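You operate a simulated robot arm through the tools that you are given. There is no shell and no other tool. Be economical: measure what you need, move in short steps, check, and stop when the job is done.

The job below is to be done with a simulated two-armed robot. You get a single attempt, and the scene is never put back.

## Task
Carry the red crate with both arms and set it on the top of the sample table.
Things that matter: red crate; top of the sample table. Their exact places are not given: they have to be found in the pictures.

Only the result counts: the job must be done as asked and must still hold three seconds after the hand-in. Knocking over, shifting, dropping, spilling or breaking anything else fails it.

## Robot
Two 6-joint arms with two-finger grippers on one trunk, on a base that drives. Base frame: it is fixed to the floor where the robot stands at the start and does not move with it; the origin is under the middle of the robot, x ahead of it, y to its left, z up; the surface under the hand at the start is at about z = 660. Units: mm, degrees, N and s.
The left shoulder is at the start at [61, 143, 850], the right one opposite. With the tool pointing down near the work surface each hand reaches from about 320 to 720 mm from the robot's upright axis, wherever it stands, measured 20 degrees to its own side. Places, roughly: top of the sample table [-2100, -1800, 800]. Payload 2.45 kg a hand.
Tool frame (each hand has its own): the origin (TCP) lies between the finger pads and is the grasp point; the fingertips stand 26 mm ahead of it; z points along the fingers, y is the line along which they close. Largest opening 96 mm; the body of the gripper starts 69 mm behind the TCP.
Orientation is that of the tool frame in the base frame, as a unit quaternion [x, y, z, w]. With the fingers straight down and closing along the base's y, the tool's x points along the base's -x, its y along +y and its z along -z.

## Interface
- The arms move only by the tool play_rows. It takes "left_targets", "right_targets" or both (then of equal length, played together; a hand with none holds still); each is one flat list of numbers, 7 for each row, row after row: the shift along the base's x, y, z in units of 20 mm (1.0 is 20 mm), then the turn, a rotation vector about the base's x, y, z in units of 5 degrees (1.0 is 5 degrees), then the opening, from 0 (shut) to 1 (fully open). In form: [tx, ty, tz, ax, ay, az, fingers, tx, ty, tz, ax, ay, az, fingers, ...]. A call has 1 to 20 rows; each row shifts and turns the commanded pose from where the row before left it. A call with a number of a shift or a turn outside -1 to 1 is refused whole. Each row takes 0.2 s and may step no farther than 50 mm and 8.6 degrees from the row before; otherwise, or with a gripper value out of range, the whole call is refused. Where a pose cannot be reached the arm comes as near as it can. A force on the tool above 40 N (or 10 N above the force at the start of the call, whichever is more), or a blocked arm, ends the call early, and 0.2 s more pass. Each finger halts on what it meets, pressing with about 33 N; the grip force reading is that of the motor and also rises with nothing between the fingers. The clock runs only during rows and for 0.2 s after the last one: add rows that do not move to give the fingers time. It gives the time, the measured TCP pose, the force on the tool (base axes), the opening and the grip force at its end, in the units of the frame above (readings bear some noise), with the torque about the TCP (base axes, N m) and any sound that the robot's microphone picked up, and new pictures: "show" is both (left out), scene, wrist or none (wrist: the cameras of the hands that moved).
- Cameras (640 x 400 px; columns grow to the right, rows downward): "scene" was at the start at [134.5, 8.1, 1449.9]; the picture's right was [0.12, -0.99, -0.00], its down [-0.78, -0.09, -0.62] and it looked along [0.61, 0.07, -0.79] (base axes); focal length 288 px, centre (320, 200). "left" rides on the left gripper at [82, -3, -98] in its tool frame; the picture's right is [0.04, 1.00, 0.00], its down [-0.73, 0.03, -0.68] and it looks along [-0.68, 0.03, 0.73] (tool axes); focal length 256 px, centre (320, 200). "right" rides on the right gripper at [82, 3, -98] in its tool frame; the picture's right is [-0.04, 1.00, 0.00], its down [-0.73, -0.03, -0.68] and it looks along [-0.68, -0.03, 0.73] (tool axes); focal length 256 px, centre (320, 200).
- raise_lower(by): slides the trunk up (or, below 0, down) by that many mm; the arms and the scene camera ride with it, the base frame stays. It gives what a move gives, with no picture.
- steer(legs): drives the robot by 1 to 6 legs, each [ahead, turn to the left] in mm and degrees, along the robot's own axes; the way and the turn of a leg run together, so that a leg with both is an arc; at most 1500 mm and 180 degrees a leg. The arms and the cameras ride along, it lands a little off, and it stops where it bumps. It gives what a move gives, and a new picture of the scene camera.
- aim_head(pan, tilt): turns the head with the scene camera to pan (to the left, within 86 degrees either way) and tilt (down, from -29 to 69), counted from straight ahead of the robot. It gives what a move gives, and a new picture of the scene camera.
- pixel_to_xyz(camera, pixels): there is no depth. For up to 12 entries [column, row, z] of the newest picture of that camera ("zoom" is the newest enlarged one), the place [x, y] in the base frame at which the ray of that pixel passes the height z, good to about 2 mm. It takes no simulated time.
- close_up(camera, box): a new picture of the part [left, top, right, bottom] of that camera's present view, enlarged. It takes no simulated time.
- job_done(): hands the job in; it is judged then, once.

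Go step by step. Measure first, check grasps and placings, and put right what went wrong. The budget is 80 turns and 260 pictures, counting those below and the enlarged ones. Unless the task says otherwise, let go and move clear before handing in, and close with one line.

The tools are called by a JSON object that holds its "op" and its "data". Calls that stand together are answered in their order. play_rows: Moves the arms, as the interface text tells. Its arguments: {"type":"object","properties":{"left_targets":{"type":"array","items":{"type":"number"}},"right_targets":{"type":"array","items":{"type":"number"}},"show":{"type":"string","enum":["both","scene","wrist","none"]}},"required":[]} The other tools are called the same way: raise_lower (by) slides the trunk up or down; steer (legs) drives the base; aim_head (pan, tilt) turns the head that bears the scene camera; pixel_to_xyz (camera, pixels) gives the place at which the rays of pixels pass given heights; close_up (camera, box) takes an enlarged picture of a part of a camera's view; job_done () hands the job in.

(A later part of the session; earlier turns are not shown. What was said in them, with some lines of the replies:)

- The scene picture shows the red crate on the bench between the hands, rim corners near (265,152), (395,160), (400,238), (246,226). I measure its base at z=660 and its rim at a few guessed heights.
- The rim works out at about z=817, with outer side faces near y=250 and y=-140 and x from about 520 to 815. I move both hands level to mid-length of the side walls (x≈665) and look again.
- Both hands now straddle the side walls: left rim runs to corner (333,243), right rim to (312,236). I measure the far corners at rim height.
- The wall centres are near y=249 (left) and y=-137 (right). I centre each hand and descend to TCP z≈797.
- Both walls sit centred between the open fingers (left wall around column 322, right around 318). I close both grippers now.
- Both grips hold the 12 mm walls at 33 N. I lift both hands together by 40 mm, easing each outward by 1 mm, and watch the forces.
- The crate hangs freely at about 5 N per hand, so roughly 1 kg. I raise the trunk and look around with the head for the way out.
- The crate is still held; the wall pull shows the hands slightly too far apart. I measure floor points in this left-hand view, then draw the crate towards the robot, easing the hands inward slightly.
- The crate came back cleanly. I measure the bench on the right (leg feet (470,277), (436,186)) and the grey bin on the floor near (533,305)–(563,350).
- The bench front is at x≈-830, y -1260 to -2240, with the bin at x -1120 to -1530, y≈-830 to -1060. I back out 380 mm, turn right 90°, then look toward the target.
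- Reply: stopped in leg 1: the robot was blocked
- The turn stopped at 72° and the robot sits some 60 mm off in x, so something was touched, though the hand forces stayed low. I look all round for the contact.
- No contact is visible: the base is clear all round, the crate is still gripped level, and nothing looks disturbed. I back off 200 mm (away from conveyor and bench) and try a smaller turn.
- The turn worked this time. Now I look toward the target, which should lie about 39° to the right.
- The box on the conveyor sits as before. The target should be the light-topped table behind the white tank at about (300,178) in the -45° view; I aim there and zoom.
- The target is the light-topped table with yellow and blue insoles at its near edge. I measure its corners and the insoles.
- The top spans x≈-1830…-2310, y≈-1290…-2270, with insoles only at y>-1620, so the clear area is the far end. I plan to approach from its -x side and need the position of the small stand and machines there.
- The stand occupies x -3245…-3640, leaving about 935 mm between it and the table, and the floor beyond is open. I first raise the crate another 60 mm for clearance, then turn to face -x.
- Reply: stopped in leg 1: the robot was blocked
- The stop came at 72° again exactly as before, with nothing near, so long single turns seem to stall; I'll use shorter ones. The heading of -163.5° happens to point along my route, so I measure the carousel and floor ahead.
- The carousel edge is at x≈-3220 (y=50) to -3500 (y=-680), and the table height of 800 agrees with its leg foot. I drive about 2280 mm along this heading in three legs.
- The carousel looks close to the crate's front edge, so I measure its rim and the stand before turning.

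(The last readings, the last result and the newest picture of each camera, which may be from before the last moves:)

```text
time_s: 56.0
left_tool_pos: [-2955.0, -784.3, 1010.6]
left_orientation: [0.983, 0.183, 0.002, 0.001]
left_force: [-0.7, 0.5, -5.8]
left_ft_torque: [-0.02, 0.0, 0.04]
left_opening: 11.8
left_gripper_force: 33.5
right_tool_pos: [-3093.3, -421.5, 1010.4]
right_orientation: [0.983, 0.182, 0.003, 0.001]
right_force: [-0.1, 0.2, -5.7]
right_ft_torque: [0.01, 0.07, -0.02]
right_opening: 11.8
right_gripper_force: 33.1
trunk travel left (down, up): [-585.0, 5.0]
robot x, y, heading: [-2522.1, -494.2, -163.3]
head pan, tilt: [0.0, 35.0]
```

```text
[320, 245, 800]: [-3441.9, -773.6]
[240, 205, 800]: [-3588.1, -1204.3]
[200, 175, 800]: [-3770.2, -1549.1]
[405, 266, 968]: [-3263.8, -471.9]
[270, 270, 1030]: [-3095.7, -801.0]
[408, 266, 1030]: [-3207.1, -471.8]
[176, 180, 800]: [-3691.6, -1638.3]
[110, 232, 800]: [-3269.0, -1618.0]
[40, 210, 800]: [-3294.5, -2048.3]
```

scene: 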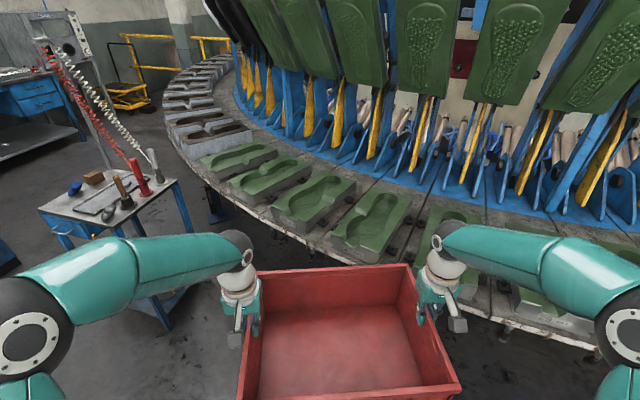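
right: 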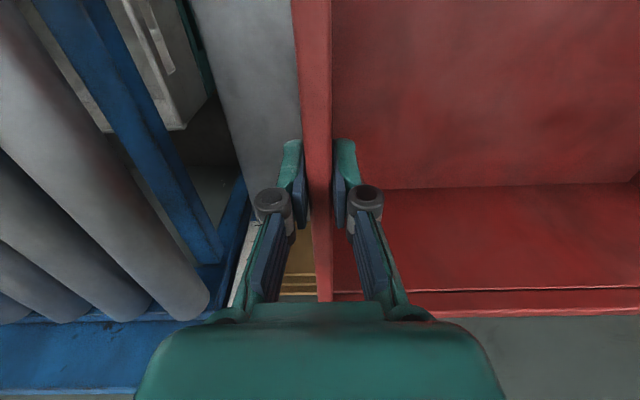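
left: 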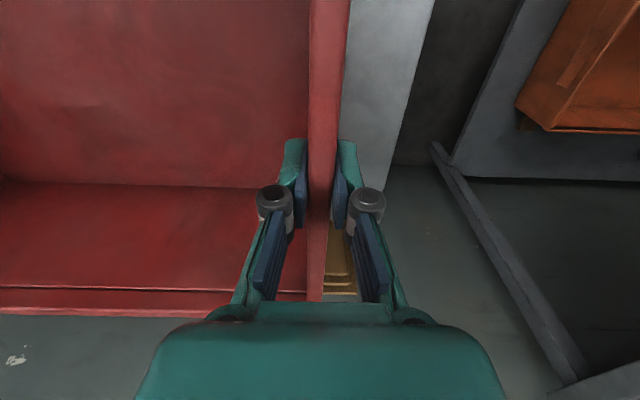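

The crate's front corner at (-3207,-472) keeps over 170 mm to the carousel and moves away as I turn left. I turn in two short legs to about -90°.

{"op": "steer", "data": {"legs": [[0, 37]]}}

{"op": "steer", "data": {"legs": [[0, 20]]}}

```text
time_s: 58.4
left_tool_pos: [-2691.7, -991.9, 1011.2]
left_orientation: [0.874, 0.485, 0.003, 0.002]
left_force: [-0.5, 1.0, -6.1]
left_ft_torque: [-0.05, 0.0, 0.02]
left_opening: 11.6
left_gripper_force: 33.2
right_tool_pos: [-3020.6, -783.4, 1010.9]
right_orientation: [0.874, 0.486, 0.002, 0.0]
right_force: [1.5, -1.1, -5.5]
right_ft_torque: [-0.01, -0.05, -0.04]
right_opening: 11.7
right_gripper_force: 32.8
trunk travel left (down, up): [-585.0, 5.0]
robot x, y, heading: [-2546.1, -479.0, -126.6]
head pan, tilt: [0.0, 35.0]
```

scene: 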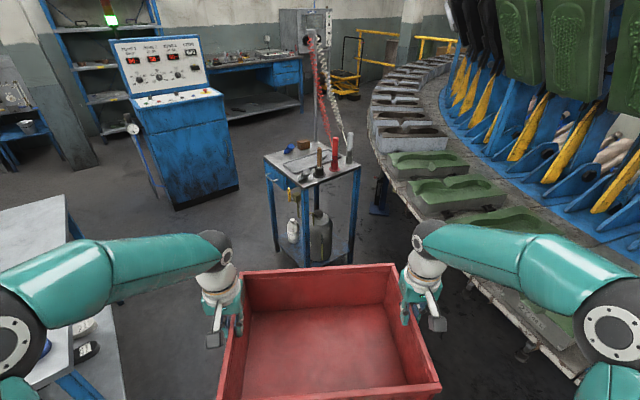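

```text
time_s: 60.0
left_tool_pos: [-2508.3, -1014.2, 1010.4]
left_orientation: [0.776, 0.631, 0.003, 0.001]
left_force: [-1.0, 1.3, -6.7]
left_ft_torque: [-0.29, 0.06, 0.0]
left_opening: 11.6
left_gripper_force: 32.6
right_tool_pos: [-2887.9, -932.2, 1011.1]
right_orientation: [0.775, 0.632, 0.002, -0.001]
right_force: [0.6, -0.2, -5.8]
right_ft_torque: [0.25, -0.08, -0.09]
right_opening: 11.8
right_gripper_force: 32.8
trunk travel left (down, up): [-585.0, 5.0]
robot x, y, heading: [-2563.4, -478.5, -106.2]
head pan, tilt: [0.0, 35.0]
```

scene: 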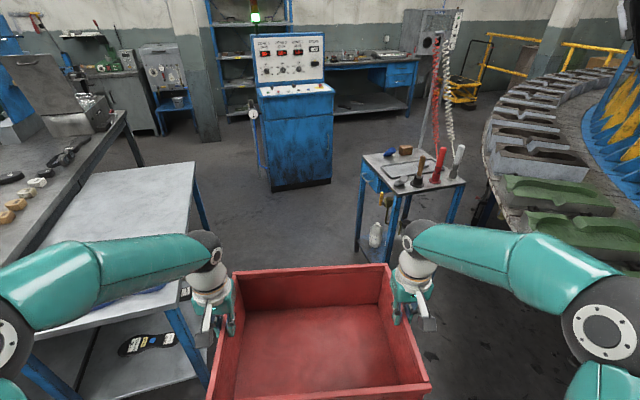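

The control cabinet and the stand are now visible; I measure them for the final turn.

{"op": "pixel_to_xyz", "data": {"camera": "scene", "pixels": [[272, 192, 0], [330, 183, 0], [362, 160, 800], [400, 186, 800], [465, 182, 800], [358, 252, 0], [190, 165, 800], [90, 168, 800], [110, 325, 800]]}}

```text
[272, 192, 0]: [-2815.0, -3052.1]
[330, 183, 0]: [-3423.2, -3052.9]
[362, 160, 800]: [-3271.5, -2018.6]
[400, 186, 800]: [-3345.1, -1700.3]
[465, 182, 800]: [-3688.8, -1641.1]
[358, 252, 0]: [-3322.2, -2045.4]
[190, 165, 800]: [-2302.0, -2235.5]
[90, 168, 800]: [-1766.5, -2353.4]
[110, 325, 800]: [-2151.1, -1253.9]
```

The cabinet face is at y≈-3050 and the stand at x≲-3250, so there is room. I drive 690 mm, turn left 16°, then drive on along the table side.

{"op": "steer", "data": {"legs": [[690, 0]]}}

{"op": "steer", "data": {"legs": [[0, 16]]}}

```text
time_s: 63.8
left_tool_pos: [-2704.7, -1675.5, 1011.0]
left_orientation: [0.777, 0.63, 0.003, 0.0]
left_force: [-0.7, 1.0, -6.4]
left_ft_torque: [0.03, -0.02, -0.03]
left_opening: 11.8
left_gripper_force: 33.2
right_tool_pos: [-3083.3, -1594.4, 1012.2]
right_orientation: [0.776, 0.631, 0.003, -0.001]
right_force: [0.6, -1.6, -4.9]
right_ft_torque: [-0.07, -0.02, -0.14]
right_opening: 12.0
right_gripper_force: 33.3
trunk travel left (down, up): [-585.0, 5.0]
robot x, y, heading: [-2759.0, -1142.5, -106.3]
head pan, tilt: [0.0, 35.0]
```

scene: 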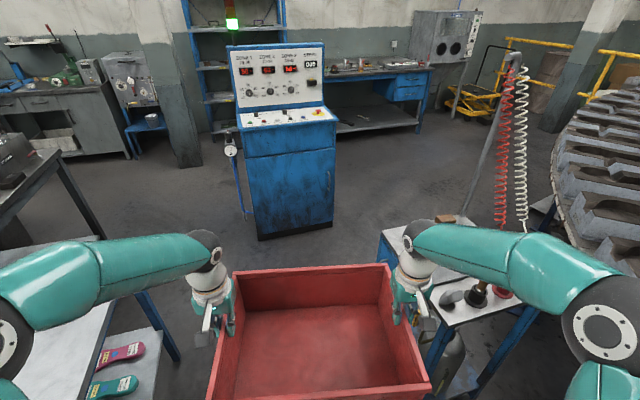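

```text
time_s: 65.2
left_tool_pos: [-2558.0, -1639.9, 1013.0]
left_orientation: [0.681, 0.733, 0.003, 0.001]
left_force: [-0.4, 1.3, -5.9]
left_ft_torque: [-0.08, -0.03, -0.05]
left_opening: 11.7
left_gripper_force: 32.6
right_tool_pos: [-2945.2, -1665.3, 1012.8]
right_orientation: [0.681, 0.732, 0.001, -0.002]
right_force: [0.5, -0.5, -5.5]
right_ft_torque: [0.05, -0.02, -0.17]
right_opening: 11.9
right_gripper_force: 32.8
trunk travel left (down, up): [-585.0, 5.0]
robot x, y, heading: [-2769.9, -1144.0, -90.6]
head pan, tilt: [0.0, 35.0]
```

scene: 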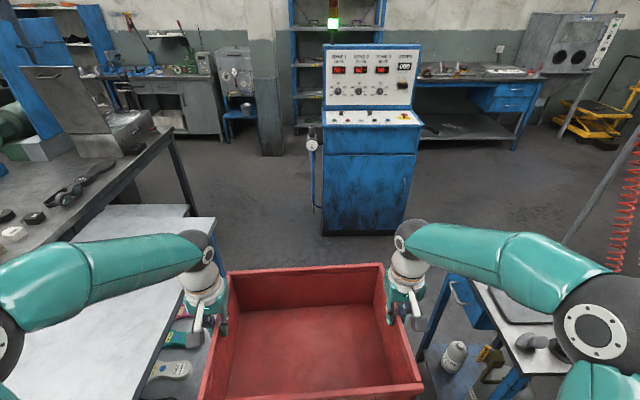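

Heading is now -90.6°. I check the stand's near edge, table edge and elbow position before driving alongside.

{"op": "pixel_to_xyz", "data": {"camera": "scene", "pixels": [[445, 275, 800], [475, 290, 800], [515, 360, 800], [600, 320, 1250], [540, 340, 850], [215, 220, 800], [200, 270, 800], [620, 320, 1150], [0, 340, 1250]]}}

{"op": "close_up", "data": {"camera": "scene", "box": [380, 200, 640, 400]}}

```text
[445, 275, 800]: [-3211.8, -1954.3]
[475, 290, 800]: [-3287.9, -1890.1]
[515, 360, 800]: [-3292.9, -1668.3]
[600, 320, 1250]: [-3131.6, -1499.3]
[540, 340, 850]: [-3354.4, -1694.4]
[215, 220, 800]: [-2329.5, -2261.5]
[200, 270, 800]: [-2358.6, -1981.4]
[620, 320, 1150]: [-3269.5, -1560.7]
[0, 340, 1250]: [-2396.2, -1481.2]
```

```text
2.00 times, centred on (510, 300) of scene
```

zoom: 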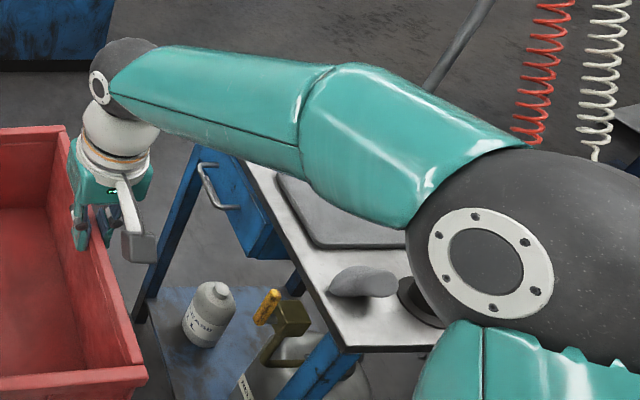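

The elbow reaches to about x=-3200 high above the stand's edge, so it stays clear; I bias slightly toward the table by turning 3° left, then drive 790 mm.

{"op": "steer", "data": {"legs": [[0, 3], [395, 0]]}}

{"op": "steer", "data": {"legs": [[395, 0]]}}

```text
time_s: 68.2
left_tool_pos: [-2515.7, -2026.0, 1012.7]
left_orientation: [0.662, 0.749, 0.003, 0.0]
left_force: [-0.2, 0.0, -5.3]
left_ft_torque: [-0.05, -0.04, -0.05]
left_opening: 11.7
left_gripper_force: 33.6
right_tool_pos: [-2902.1, -2071.4, 1012.0]
right_orientation: [0.662, 0.75, 0.003, 0.0]
right_force: [0.2, -1.5, -5.1]
right_ft_torque: [0.07, -0.03, -0.22]
right_opening: 11.6
right_gripper_force: 33.1
trunk travel left (down, up): [-585.0, 5.0]
robot x, y, heading: [-2754.7, -1535.0, -87.4]
head pan, tilt: [0.0, 35.0]
```

scene: 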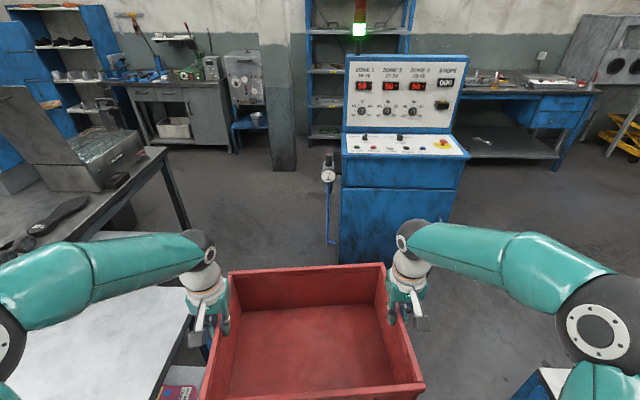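

```text
time_s: 70.7
left_tool_pos: [-2497.2, -2422.0, 1011.9]
left_orientation: [0.661, 0.75, 0.003, -0.001]
left_force: [-0.2, 0.7, -6.4]
left_ft_torque: [0.07, 0.01, -0.09]
left_opening: 11.6
left_gripper_force: 32.7
right_tool_pos: [-2881.4, -2467.0, 1012.8]
right_orientation: [0.66, 0.751, 0.003, -0.002]
right_force: [1.0, -1.4, -4.5]
right_ft_torque: [-0.04, -0.03, -0.17]
right_opening: 11.8
right_gripper_force: 33.2
trunk travel left (down, up): [-585.0, 5.0]
robot x, y, heading: [-2732.0, -1931.1, -87.3]
head pan, tilt: [0.0, 35.0]
```

scene: 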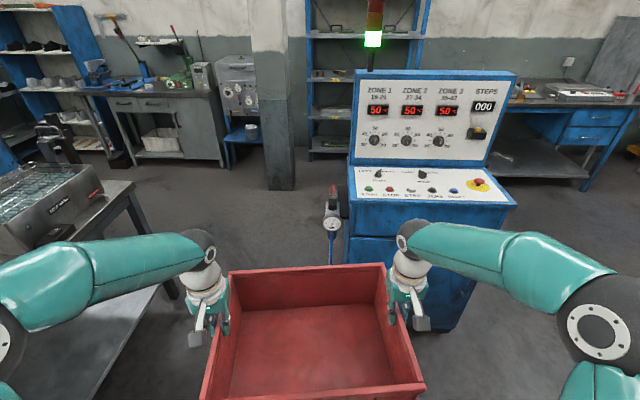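

The robot is at (-2732,-1931) beside the clear end of the table. I turn left in three short steps, checking each.

{"op": "steer", "data": {"legs": [[0, 30]]}}

{"op": "steer", "data": {"legs": [[0, 30]]}}

{"op": "steer", "data": {"legs": [[0, 25]]}}

```text
time_s: 72.7
left_tool_pos: [-2283.8, -2235.2, 1013.6]
left_orientation: [0.445, 0.896, 0.003, -0.001]
left_force: [-0.2, -0.5, -4.7]
left_ft_torque: [0.0, -0.04, -0.02]
left_opening: 11.8
left_gripper_force: 32.5
right_tool_pos: [-2594.1, -2467.6, 1013.4]
right_orientation: [0.444, 0.896, 0.002, -0.002]
right_force: [-0.3, -1.6, -4.4]
right_ft_torque: [0.03, 0.0, -0.17]
right_opening: 11.9
right_gripper_force: 33.6
trunk travel left (down, up): [-585.0, 5.0]
robot x, y, heading: [-2754.6, -1944.2, -56.7]
head pan, tilt: [0.0, 35.0]
```

scene: 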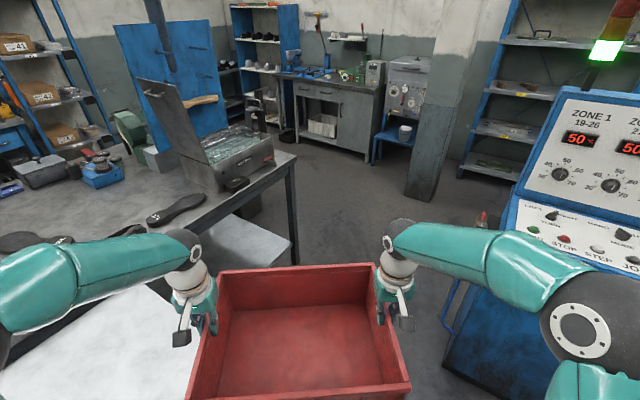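

```text
time_s: 74.8
left_tool_pos: [-2201.7, -1962.7, 1013.2]
left_orientation: [0.198, 0.98, 0.002, -0.002]
left_force: [0.1, 0.5, -6.1]
left_ft_torque: [-0.07, -0.09, 0.0]
left_opening: 11.6
left_gripper_force: 33.0
right_tool_pos: [-2353.5, -2318.2, 1013.9]
right_orientation: [0.196, 0.981, 0.002, -0.002]
right_force: [1.3, -0.4, -5.3]
right_ft_torque: [0.05, 0.03, -0.13]
right_opening: 11.8
right_gripper_force: 33.2
trunk travel left (down, up): [-585.0, 5.0]
robot x, y, heading: [-2767.4, -1970.2, -27.3]
head pan, tilt: [0.0, 35.0]
```

scene: 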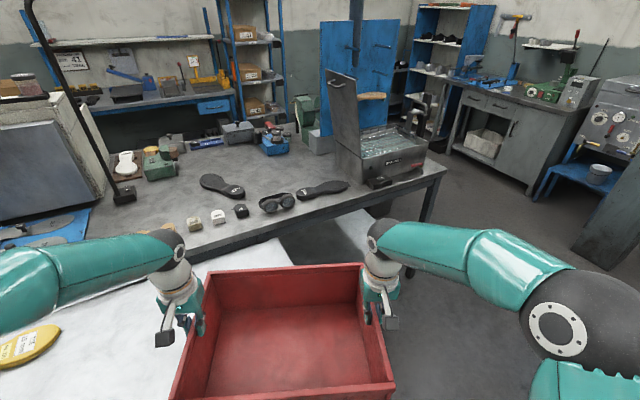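

```text
time_s: 76.6
left_tool_pos: [-2260.0, -1716.7, 1013.0]
left_orientation: [-0.024, 1.0, 0.002, -0.003]
left_force: [-0.4, -0.5, -5.8]
left_ft_torque: [-0.01, 0.04, -0.06]
left_opening: 11.8
left_gripper_force: 33.4
right_tool_pos: [-2243.3, -2104.6, 1013.7]
right_orientation: [-0.025, 1.0, 0.001, -0.004]
right_force: [0.5, 0.8, -4.9]
right_ft_torque: [0.0, -0.06, -0.24]
right_opening: 11.9
right_gripper_force: 32.8
trunk travel left (down, up): [-585.0, 5.0]
robot x, y, heading: [-2767.9, -1995.4, -2.2]
head pan, tilt: [0.0, 35.0]
```

scene: 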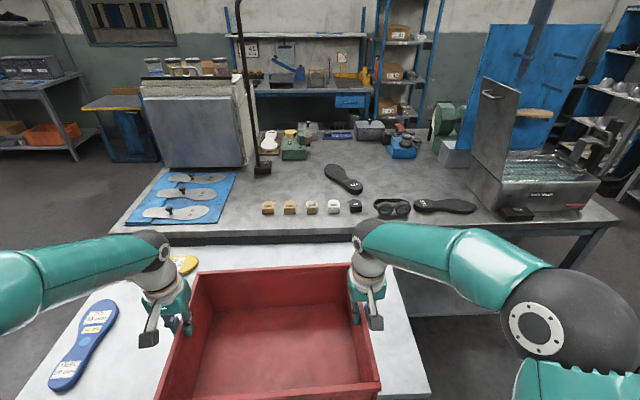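

The crate is over the table edge now. I measure the free table area: far/bench edge, right edge and insoles.

{"op": "pixel_to_xyz", "data": {"camera": "scene", "pixels": [[428, 390, 800], [392, 270, 800], [230, 245, 800], [195, 265, 815], [118, 305, 815], [75, 385, 815], [190, 273, 1033], [352, 265, 1033], [230, 240, 830], [20, 395, 800]]}}

{"op": "aim_head", "data": {"pan": 0, "tilt": 60}}

```text
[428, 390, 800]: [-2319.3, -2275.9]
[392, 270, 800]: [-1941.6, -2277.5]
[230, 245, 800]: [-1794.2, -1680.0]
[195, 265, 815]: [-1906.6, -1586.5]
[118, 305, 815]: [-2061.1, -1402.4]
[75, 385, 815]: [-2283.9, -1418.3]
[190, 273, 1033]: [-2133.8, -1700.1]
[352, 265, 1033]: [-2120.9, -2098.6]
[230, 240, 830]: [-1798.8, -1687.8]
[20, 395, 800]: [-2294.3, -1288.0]
```

```text
time_s: 77.5
left_tool_pos: [-2260.7, -1718.1, 1014.6]
left_orientation: [-0.023, 1.0, 0.002, -0.002]
left_force: [-0.6, 0.6, -5.8]
left_ft_torque: [-0.05, -0.05, -0.02]
left_opening: 11.7
left_gripper_force: 33.0
right_tool_pos: [-2244.6, -2106.6, 1015.4]
right_orientation: [-0.025, 1.0, 0.001, -0.003]
right_force: [0.5, 0.8, -6.3]
right_ft_torque: [-0.04, -0.01, -0.18]
right_opening: 11.9
right_gripper_force: 33.4
trunk travel left (down, up): [-585.0, 5.0]
robot x, y, heading: [-2768.2, -1993.8, -2.2]
head pan, tilt: [0.0, 60.0]
```

scene: 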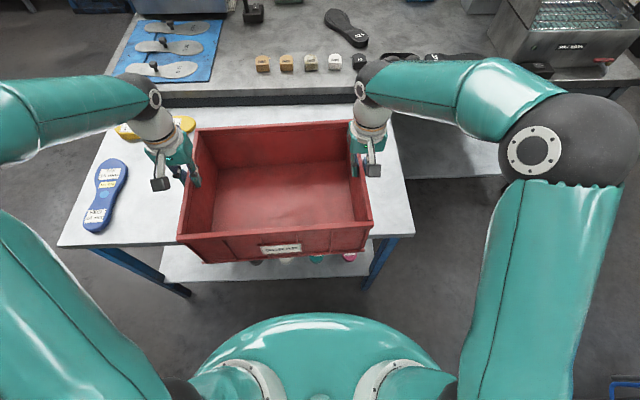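

The table's free area is x -2310…-1800, y -1630…-2276. I shift the crate by +165 in x and -35 in y at height, which puts its centre near (-2087,-1947).

{"op": "play_rows", "data": {"left_targets": [0.4, -0.1, 0, 0, 0, 0, 0, 0.8, -0.2, 0, 0, 0, 0, 0, 0.9, -0.2, 0, 0, 0, 0, 0, 0.9, -0.2, 0, 0, 0, 0, 0, 0.9, -0.2, 0, 0, 0, 0, 0, 0.9, -0.2, 0, 0, 0, 0, 0, 0.9, -0.2, 0, 0, 0, 0, 0, 0.9, -0.2, 0, 0, 0, 0, 0, 0.9, -0.2, 0, 0, 0, 0, 0, 0.5, -0.1, 0, 0, 0, 0, 0, 0.25, 0, 0, 0, 0, 0, 0, 0, 0, 0, 0, 0, 0, 0], "right_targets": [0.4, -0.1, 0, 0, 0, 0, 0, 0.8, -0.2, 0, 0, 0, 0, 0, 0.9, -0.2, 0, 0, 0, 0, 0, 0.9, -0.2, 0, 0, 0, 0, 0, 0.9, -0.2, 0, 0, 0, 0, 0, 0.9, -0.2, 0, 0, 0, 0, 0, 0.9, -0.2, 0, 0, 0, 0, 0, 0.9, -0.2, 0, 0, 0, 0, 0, 0.9, -0.2, 0, 0, 0, 0, 0, 0.5, -0.1, 0, 0, 0, 0, 0, 0.25, 0, 0, 0, 0, 0, 0, 0, 0, 0, 0, 0, 0, 0]}}

```text
time_s: 80.1
left_tool_pos: [-2095.3, -1751.9, 1013.8]
left_orientation: [-0.025, 1.0, 0.004, -0.003]
left_force: [-4.0, 16.1, -6.1]
left_ft_torque: [0.4, 0.37, -0.81]
left_opening: 13.4
left_gripper_force: 33.0
right_tool_pos: [-2105.5, -2137.7, 1013.2]
right_orientation: [-0.023, 1.0, -0.001, -0.003]
right_force: [3.5, -17.3, -5.7]
right_ft_torque: [-0.38, -0.47, -0.82]
right_opening: 13.0
right_gripper_force: 32.8
right hand out of reach, approached as far as the arm can: row 9, 10, 11
trunk travel left (down, up): [-585.0, 5.0]
robot x, y, heading: [-2766.3, -1997.1, -2.1]
head pan, tilt: [0.0, 60.0]
```

scene: 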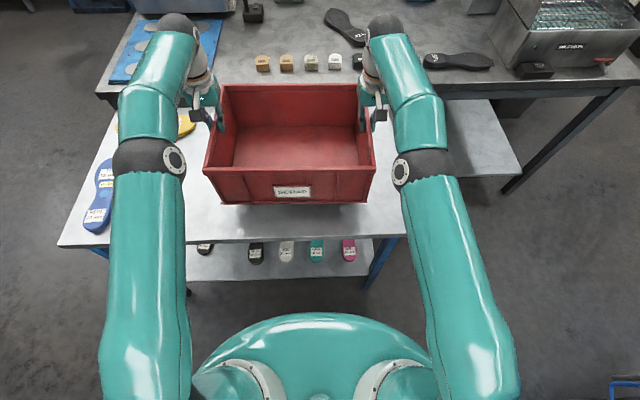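
right: 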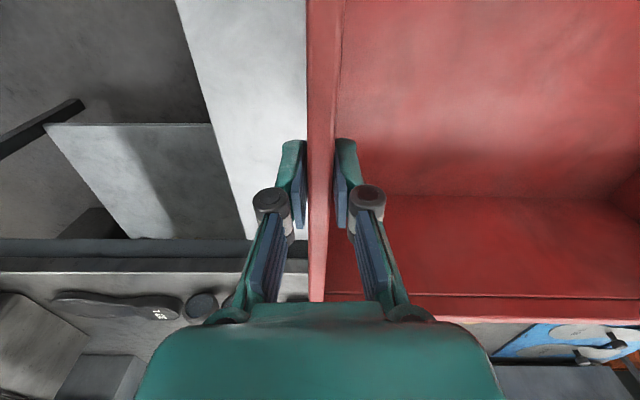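
left: 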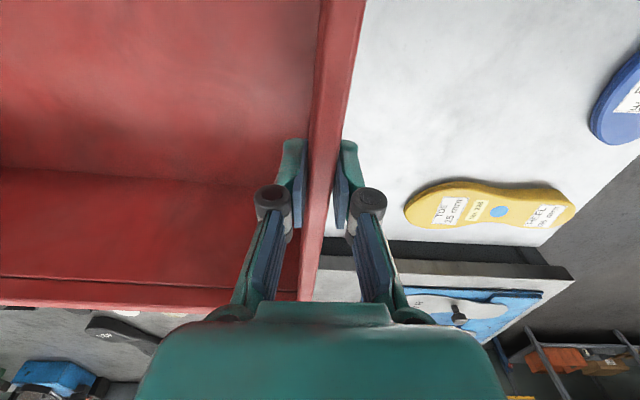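

The right arm reached its limit, twisting the crate slightly; the crate centre (-2100,-1945) is already good. I pull both hands' targets back 26 mm to relieve the stress.

{"op": "play_rows", "data": {"left_targets": [-0.5, 0, 0, 0, 0, 0, 0, -0.5, 0, 0, 0, 0, 0, 0, -0.3, 0, 0, 0, 0, 0, 0, 0, 0, 0, 0, 0, 0, 0, 0, 0, 0, 0, 0, 0, 0], "right_targets": [-0.5, 0, 0, 0, 0, 0, 0, -0.5, 0, 0, 0, 0, 0, 0, -0.3, 0, 0, 0, 0, 0, 0, 0, 0, 0, 0, 0, 0, 0, 0, 0, 0, 0, 0, 0, 0], "show": "scene"}}

```text
time_s: 81.3
left_tool_pos: [-2120.0, -1751.8, 1014.8]
left_orientation: [-0.024, 1.0, 0.004, -0.003]
left_force: [-2.4, 20.2, -5.6]
left_ft_torque: [0.47, 0.03, -0.81]
left_opening: 13.4
left_gripper_force: 32.9
right_tool_pos: [-2129.8, -2138.7, 1011.5]
right_orientation: [-0.023, 1.0, -0.001, -0.003]
right_force: [4.1, -21.6, -6.7]
right_ft_torque: [-0.47, -0.05, -0.79]
right_opening: 13.2
right_gripper_force: 33.1
trunk travel left (down, up): [-585.0, 5.0]
robot x, y, heading: [-2766.2, -1995.3, -2.1]
head pan, tilt: [0.0, 60.0]
```

scene: 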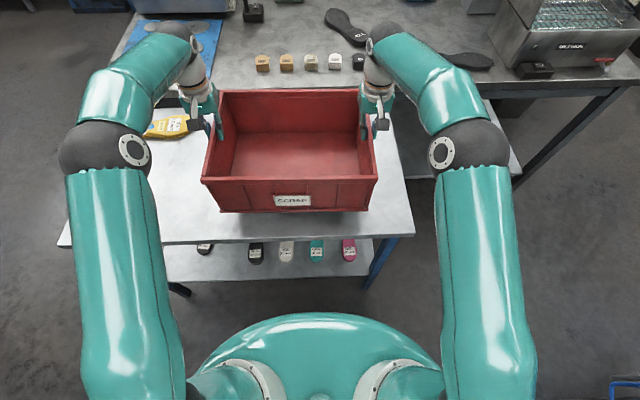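

The hands still disagree by about 26 mm fore-and-aft (torque -0.8 N m). I move left back 12 mm and right forward 12 mm to square them with the crate.

{"op": "play_rows", "data": {"left_targets": [-0.3, 0.03, 0, 0, 0, 0, 0, -0.3, 0, 0, 0, 0, 0, 0, 0, 0, 0, 0, 0, 0, 0, 0, 0, 0, 0, 0, 0, 0], "right_targets": [0.3, -0.03, 0, 0, 0, 0, 0, 0.3, 0, 0, 0, 0, 0, 0, 0, 0, 0, 0, 0, 0, 0, 0, 0, 0, 0, 0, 0, 0], "show": "none"}}

{"op": "raise_lower", "data": {"by": -55}}

{"op": "aim_head", "data": {"pan": 0, "tilt": 55}}

```text
time_s: 82.3
left_tool_pos: [-2133.8, -1752.5, 1013.4]
left_orientation: [-0.022, 1.0, 0.004, -0.003]
left_force: [-2.3, 18.1, -5.8]
left_ft_torque: [0.49, 0.02, -0.35]
left_opening: 11.8
left_gripper_force: 33.4
right_tool_pos: [-2118.8, -2139.7, 1013.7]
right_orientation: [-0.024, 1.0, -0.001, -0.002]
right_force: [2.9, -18.4, -5.6]
right_ft_torque: [-0.48, -0.05, -0.46]
right_opening: 11.9
right_gripper_force: 33.2
trunk travel left (down, up): [-585.0, 5.0]
robot x, y, heading: [-2770.4, -1993.9, -1.8]
head pan, tilt: [0.0, 60.0]
```

```text
time_s: 83.2
left_tool_pos: [-2133.1, -1751.7, 964.6]
left_orientation: [-0.023, 1.0, 0.003, 0.003]
left_force: [0.6, 18.8, 14.3]
left_ft_torque: [0.5, -0.88, -0.26]
left_opening: 11.9
left_gripper_force: 32.8
right_tool_pos: [-2119.4, -2140.1, 963.6]
right_orientation: [-0.023, 1.0, -0.001, 0.005]
right_force: [10.4, -16.4, 24.5]
right_ft_torque: [-0.42, -0.43, -0.36]
right_opening: 11.7
right_gripper_force: 33.7
trunk travel left (down, up): [-530.0, 60.0]
robot x, y, heading: [-2769.0, -1995.2, -2.2]
head pan, tilt: [0.0, 60.0]
```

```text
time_s: 83.9
left_tool_pos: [-2133.8, -1751.2, 964.7]
left_orientation: [-0.024, 1.0, 0.003, 0.002]
left_force: [6.2, 16.8, 25.3]
left_ft_torque: [0.42, -0.28, -0.37]
left_opening: 12.0
left_gripper_force: 32.7
right_tool_pos: [-2119.9, -2139.1, 962.1]
right_orientation: [-0.023, 1.0, -0.001, 0.002]
right_force: [12.8, -12.7, 23.6]
right_ft_torque: [-0.31, -0.4, -0.42]
right_opening: 12.2
right_gripper_force: 32.4
trunk travel left (down, up): [-530.0, 60.0]
robot x, y, heading: [-2765.8, -1994.4, -1.9]
head pan, tilt: [0.0, 55.0]
```

scene: 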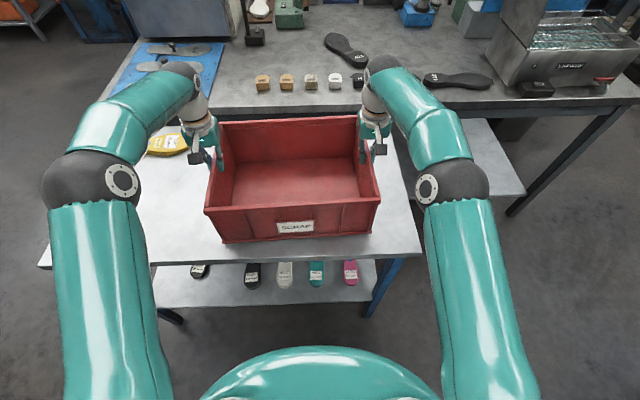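

Upward forces of about 24 N per hand say the crate is on a surface already, at TCP z≈964, a bit earlier than computed. I zoom in to see what it rests on.

{"op": "close_up", "data": {"camera": "scene", "box": [180, 90, 430, 270]}}

{"op": "close_up", "data": {"camera": "left", "box": [0, 0, 640, 400]}}

{"op": "close_up", "data": {"camera": "right", "box": [0, 0, 640, 400]}}

{"op": "pixel_to_xyz", "data": {"camera": "scene", "pixels": [[222, 242, 800], [372, 233, 800], [222, 242, 825], [372, 233, 825], [206, 210, 960], [381, 200, 960], [422, 253, 800], [422, 253, 825]]}}

```text
2.22 times, centred on (305, 180) of scene
```

zoom: 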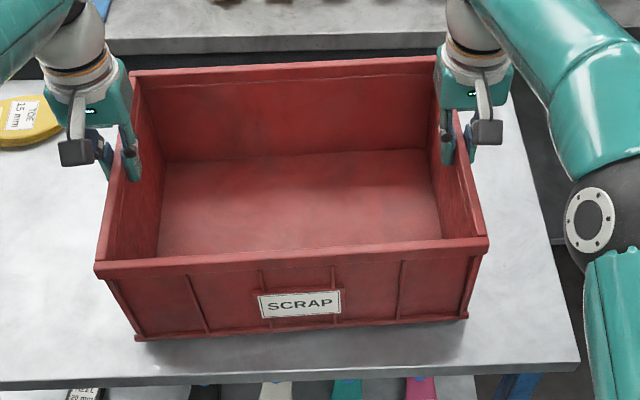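

```text
1.00 times, centred on (320, 200) of left (not enlarged: the box is as wide or as high as the picture)
```

zoom: 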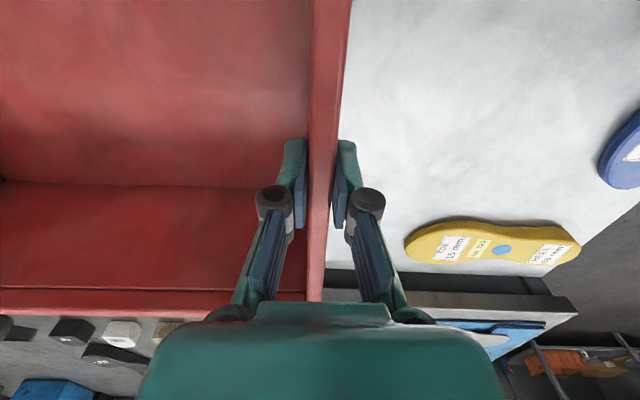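

```text
1.00 times, centred on (320, 200) of right (not enlarged: the box is as wide or as high as the picture)
```

zoom: 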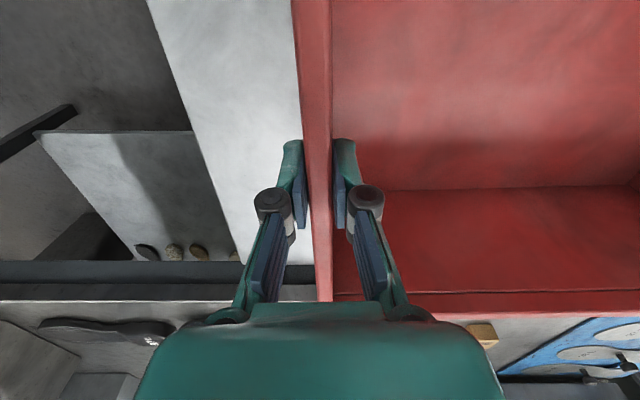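

```text
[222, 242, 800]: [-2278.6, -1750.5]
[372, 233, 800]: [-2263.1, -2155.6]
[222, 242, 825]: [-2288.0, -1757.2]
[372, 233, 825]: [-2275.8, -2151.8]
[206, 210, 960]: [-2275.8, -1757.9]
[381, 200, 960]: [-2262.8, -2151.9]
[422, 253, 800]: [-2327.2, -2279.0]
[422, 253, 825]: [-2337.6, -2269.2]
```

The crate lies flat and fully on the table (front bottom edge x≈-2278, table edge ≈-2315; sides y -1750…-2155). I relieve the downward press by 4 mm and check.

{"op": "play_rows", "data": {"left_targets": [0, 0.04, 0.1, 0, 0, 0, 0, 0, 0, 0.1, 0, 0, 0, 0, 0, 0, 0, 0, 0, 0, 0], "right_targets": [0, -0.04, 0.1, 0, 0, 0, 0, 0, 0, 0.1, 0, 0, 0, 0, 0, 0, 0, 0, 0, 0, 0], "show": "none"}}

```text
time_s: 84.7
left_tool_pos: [-2133.6, -1751.8, 964.5]
left_orientation: [-0.023, 1.0, 0.003, -0.001]
left_force: [4.6, 13.9, 10.5]
left_ft_torque: [0.38, -1.04, -0.33]
left_opening: 11.9
left_gripper_force: 32.7
right_tool_pos: [-2121.0, -2139.0, 961.9]
right_orientation: [-0.024, 1.0, 0.001, -0.002]
right_force: [4.9, -9.9, 9.2]
right_ft_torque: [-0.22, -1.09, -0.42]
right_opening: 11.8
right_gripper_force: 32.6
trunk travel left (down, up): [-530.0, 60.0]
robot x, y, heading: [-2766.2, -1992.8, -2.1]
head pan, tilt: [0.0, 55.0]
```

The remaining force is about 10 N upward each, so the table carries the crate. I open both grippers slowly.

{"op": "play_rows", "data": {"left_targets": [0, 0, 0.1, 0, 0, 0, 0, 0, 0, 0, 0, 0, 0, 0.3, 0, 0, 0, 0, 0, 0, 0.6, 0, 0, 0, 0, 0, 0, 0.8, 0, 0, 0, 0, 0, 0, 0.8, 0, 0, 0, 0, 0, 0, 0.8, 0, 0, 0, 0, 0, 0, 0.8], "right_targets": [0, 0, 0.1, 0, 0, 0, 0, 0, 0, 0, 0, 0, 0, 0.3, 0, 0, 0, 0, 0, 0, 0.6, 0, 0, 0, 0, 0, 0, 0.8, 0, 0, 0, 0, 0, 0, 0.8, 0, 0, 0, 0, 0, 0, 0.8, 0, 0, 0, 0, 0, 0, 0.8]}}

```text
time_s: 86.3
left_tool_pos: [-2133.7, -1752.5, 965.1]
left_orientation: [-0.024, 1.0, 0.002, -0.003]
left_force: [-0.1, 0.0, -0.3]
left_ft_torque: [0.0, 0.01, 0.04]
left_opening: 76.7
left_gripper_force: 0.0
right_tool_pos: [-2121.2, -2140.1, 964.7]
right_orientation: [-0.025, 1.0, 0.002, -0.003]
right_force: [-0.8, -0.2, 0.0]
right_ft_torque: [0.01, -0.02, 0.04]
right_opening: 77.0
right_gripper_force: 0.1
trunk travel left (down, up): [-530.0, 60.0]
robot x, y, heading: [-2768.2, -1991.4, -1.9]
head pan, tilt: [0.0, 55.0]
```

scene: 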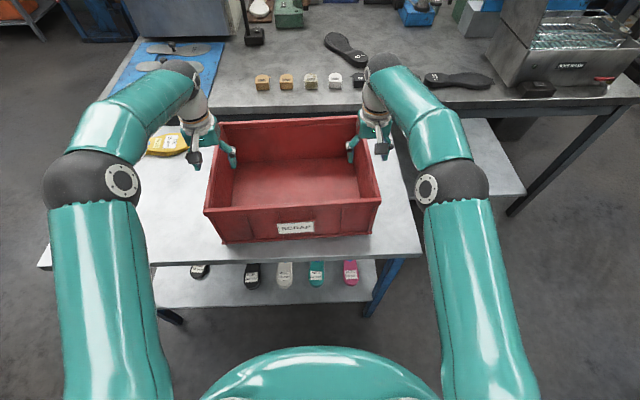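
right: 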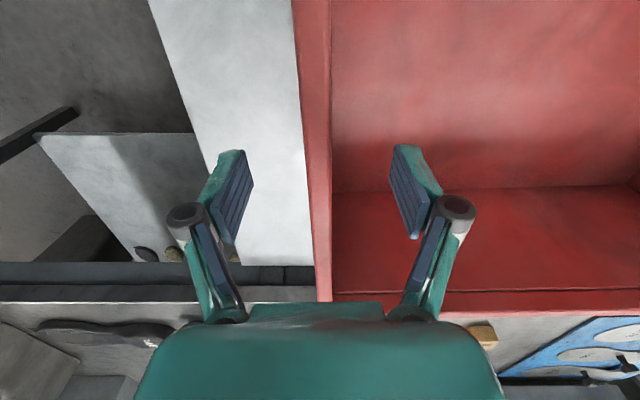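
left: 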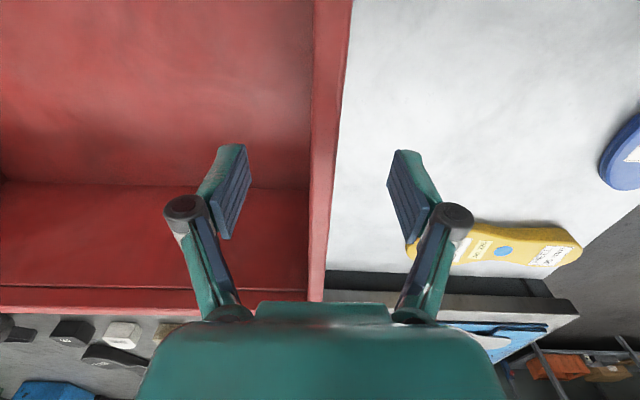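

Both hands are open with zero force, and the crate did not move. I raise the hands 100 mm straight up, clear of the rim.

{"op": "play_rows", "data": {"left_targets": [0, 0, 0.6, 0, 0, 0, 0.8, 0, 0, 0.9, 0, 0, 0, 0.8, 0, 0, 0.9, 0, 0, 0, 0.8, 0, 0, 0.9, 0, 0, 0, 0.8, 0, 0, 0.9, 0, 0, 0, 0.8, 0, 0, 0.6, 0, 0, 0, 0.8], "right_targets": [0, 0, 0.6, 0, 0, 0, 0.8, 0, 0, 0.9, 0, 0, 0, 0.8, 0, 0, 0.9, 0, 0, 0, 0.8, 0, 0, 0.9, 0, 0, 0, 0.8, 0, 0, 0.9, 0, 0, 0, 0.8, 0, 0, 0.6, 0, 0, 0, 0.8], "show": "none"}}

{"op": "aim_head", "data": {"pan": 0, "tilt": 50}}

```text
time_s: 87.7
left_tool_pos: [-2133.5, -1752.2, 1060.8]
left_orientation: [-0.022, 1.0, 0.002, -0.003]
left_force: [-0.9, 0.4, -0.7]
left_ft_torque: [0.01, -0.01, -0.03]
left_opening: 76.7
left_gripper_force: 0.1
right_tool_pos: [-2131.1, -2137.1, 1047.4]
right_orientation: [-0.025, 1.0, 0.002, -0.002]
right_force: [0.0, -0.7, -0.5]
right_ft_torque: [0.0, -0.03, -0.01]
right_opening: 76.7
right_gripper_force: 0.0
right hand out of reach, approached as far as the arm can: row 4, 5
trunk travel left (down, up): [-530.0, 60.0]
robot x, y, heading: [-2764.7, -1994.5, -2.1]
head pan, tilt: [0.0, 55.0]
```

```text
time_s: 88.4
left_tool_pos: [-2133.4, -1752.6, 1061.5]
left_orientation: [-0.023, 1.0, 0.001, -0.003]
left_force: [-0.3, -0.5, 0.2]
left_ft_torque: [-0.01, 0.01, -0.03]
left_opening: 76.8
left_gripper_force: 0.1
right_tool_pos: [-2130.2, -2138.4, 1047.8]
right_orientation: [-0.024, 1.0, 0.001, -0.003]
right_force: [-0.1, 0.4, 0.1]
right_ft_torque: [0.0, -0.02, 0.0]
right_opening: 76.9
right_gripper_force: 0.1
trunk travel left (down, up): [-530.0, 60.0]
robot x, y, heading: [-2767.9, -1992.2, -2.1]
head pan, tilt: [0.0, 50.0]
```

scene: 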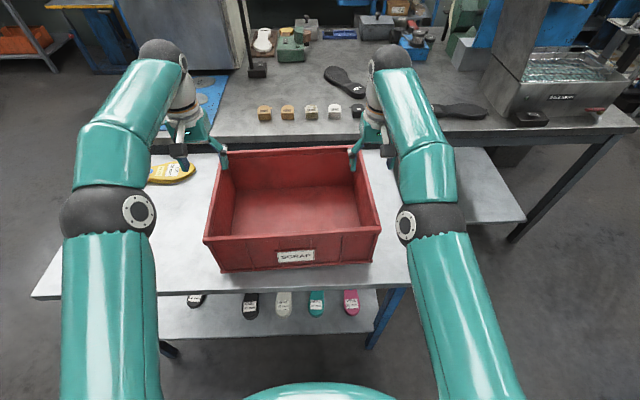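

The fingertips (z≈1021) are above the rim (≈984), and the crate sits steady on the table. I raise the trunk 55 mm more for margin and take a last look.

{"op": "raise_lower", "data": {"by": 55}}

{"op": "close_up", "data": {"camera": "scene", "box": [20, 60, 480, 360]}}

```text
time_s: 89.3
left_tool_pos: [-2132.1, -1752.2, 1117.3]
left_orientation: [-0.024, 1.0, 0.002, -0.003]
left_force: [0.3, 0.4, -0.4]
left_ft_torque: [-0.01, 0.06, 0.0]
left_opening: 76.7
left_gripper_force: 0.1
right_tool_pos: [-2130.6, -2137.9, 1102.5]
right_orientation: [-0.024, 1.0, 0.002, -0.003]
right_force: [0.6, 0.8, -0.8]
right_ft_torque: [0.01, 0.0, -0.01]
right_opening: 76.8
right_gripper_force: 0.2
trunk travel left (down, up): [-585.0, 5.0]
robot x, y, heading: [-2770.1, -1993.5, -2.2]
head pan, tilt: [0.0, 50.0]
```

```text
1.33 times, centred on (250, 210) of scene
```

zoom: 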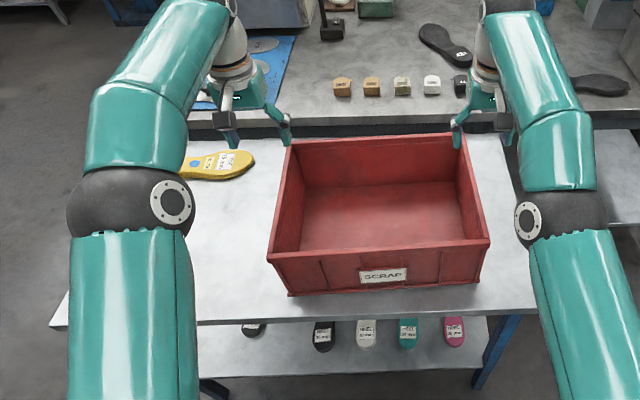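

The crate rests flat on the sample table, both hands are clear, and the insoles have not moved. I hand in the job.

{"op": "job_done", "data": {}}

```text
The job is handed in.
```

The red crate was carried with both arms and now sits flat on top of the sample table, with both hands released and clear; two long turns stopped early with a "blocked" message, but I saw nothing touched or moved.
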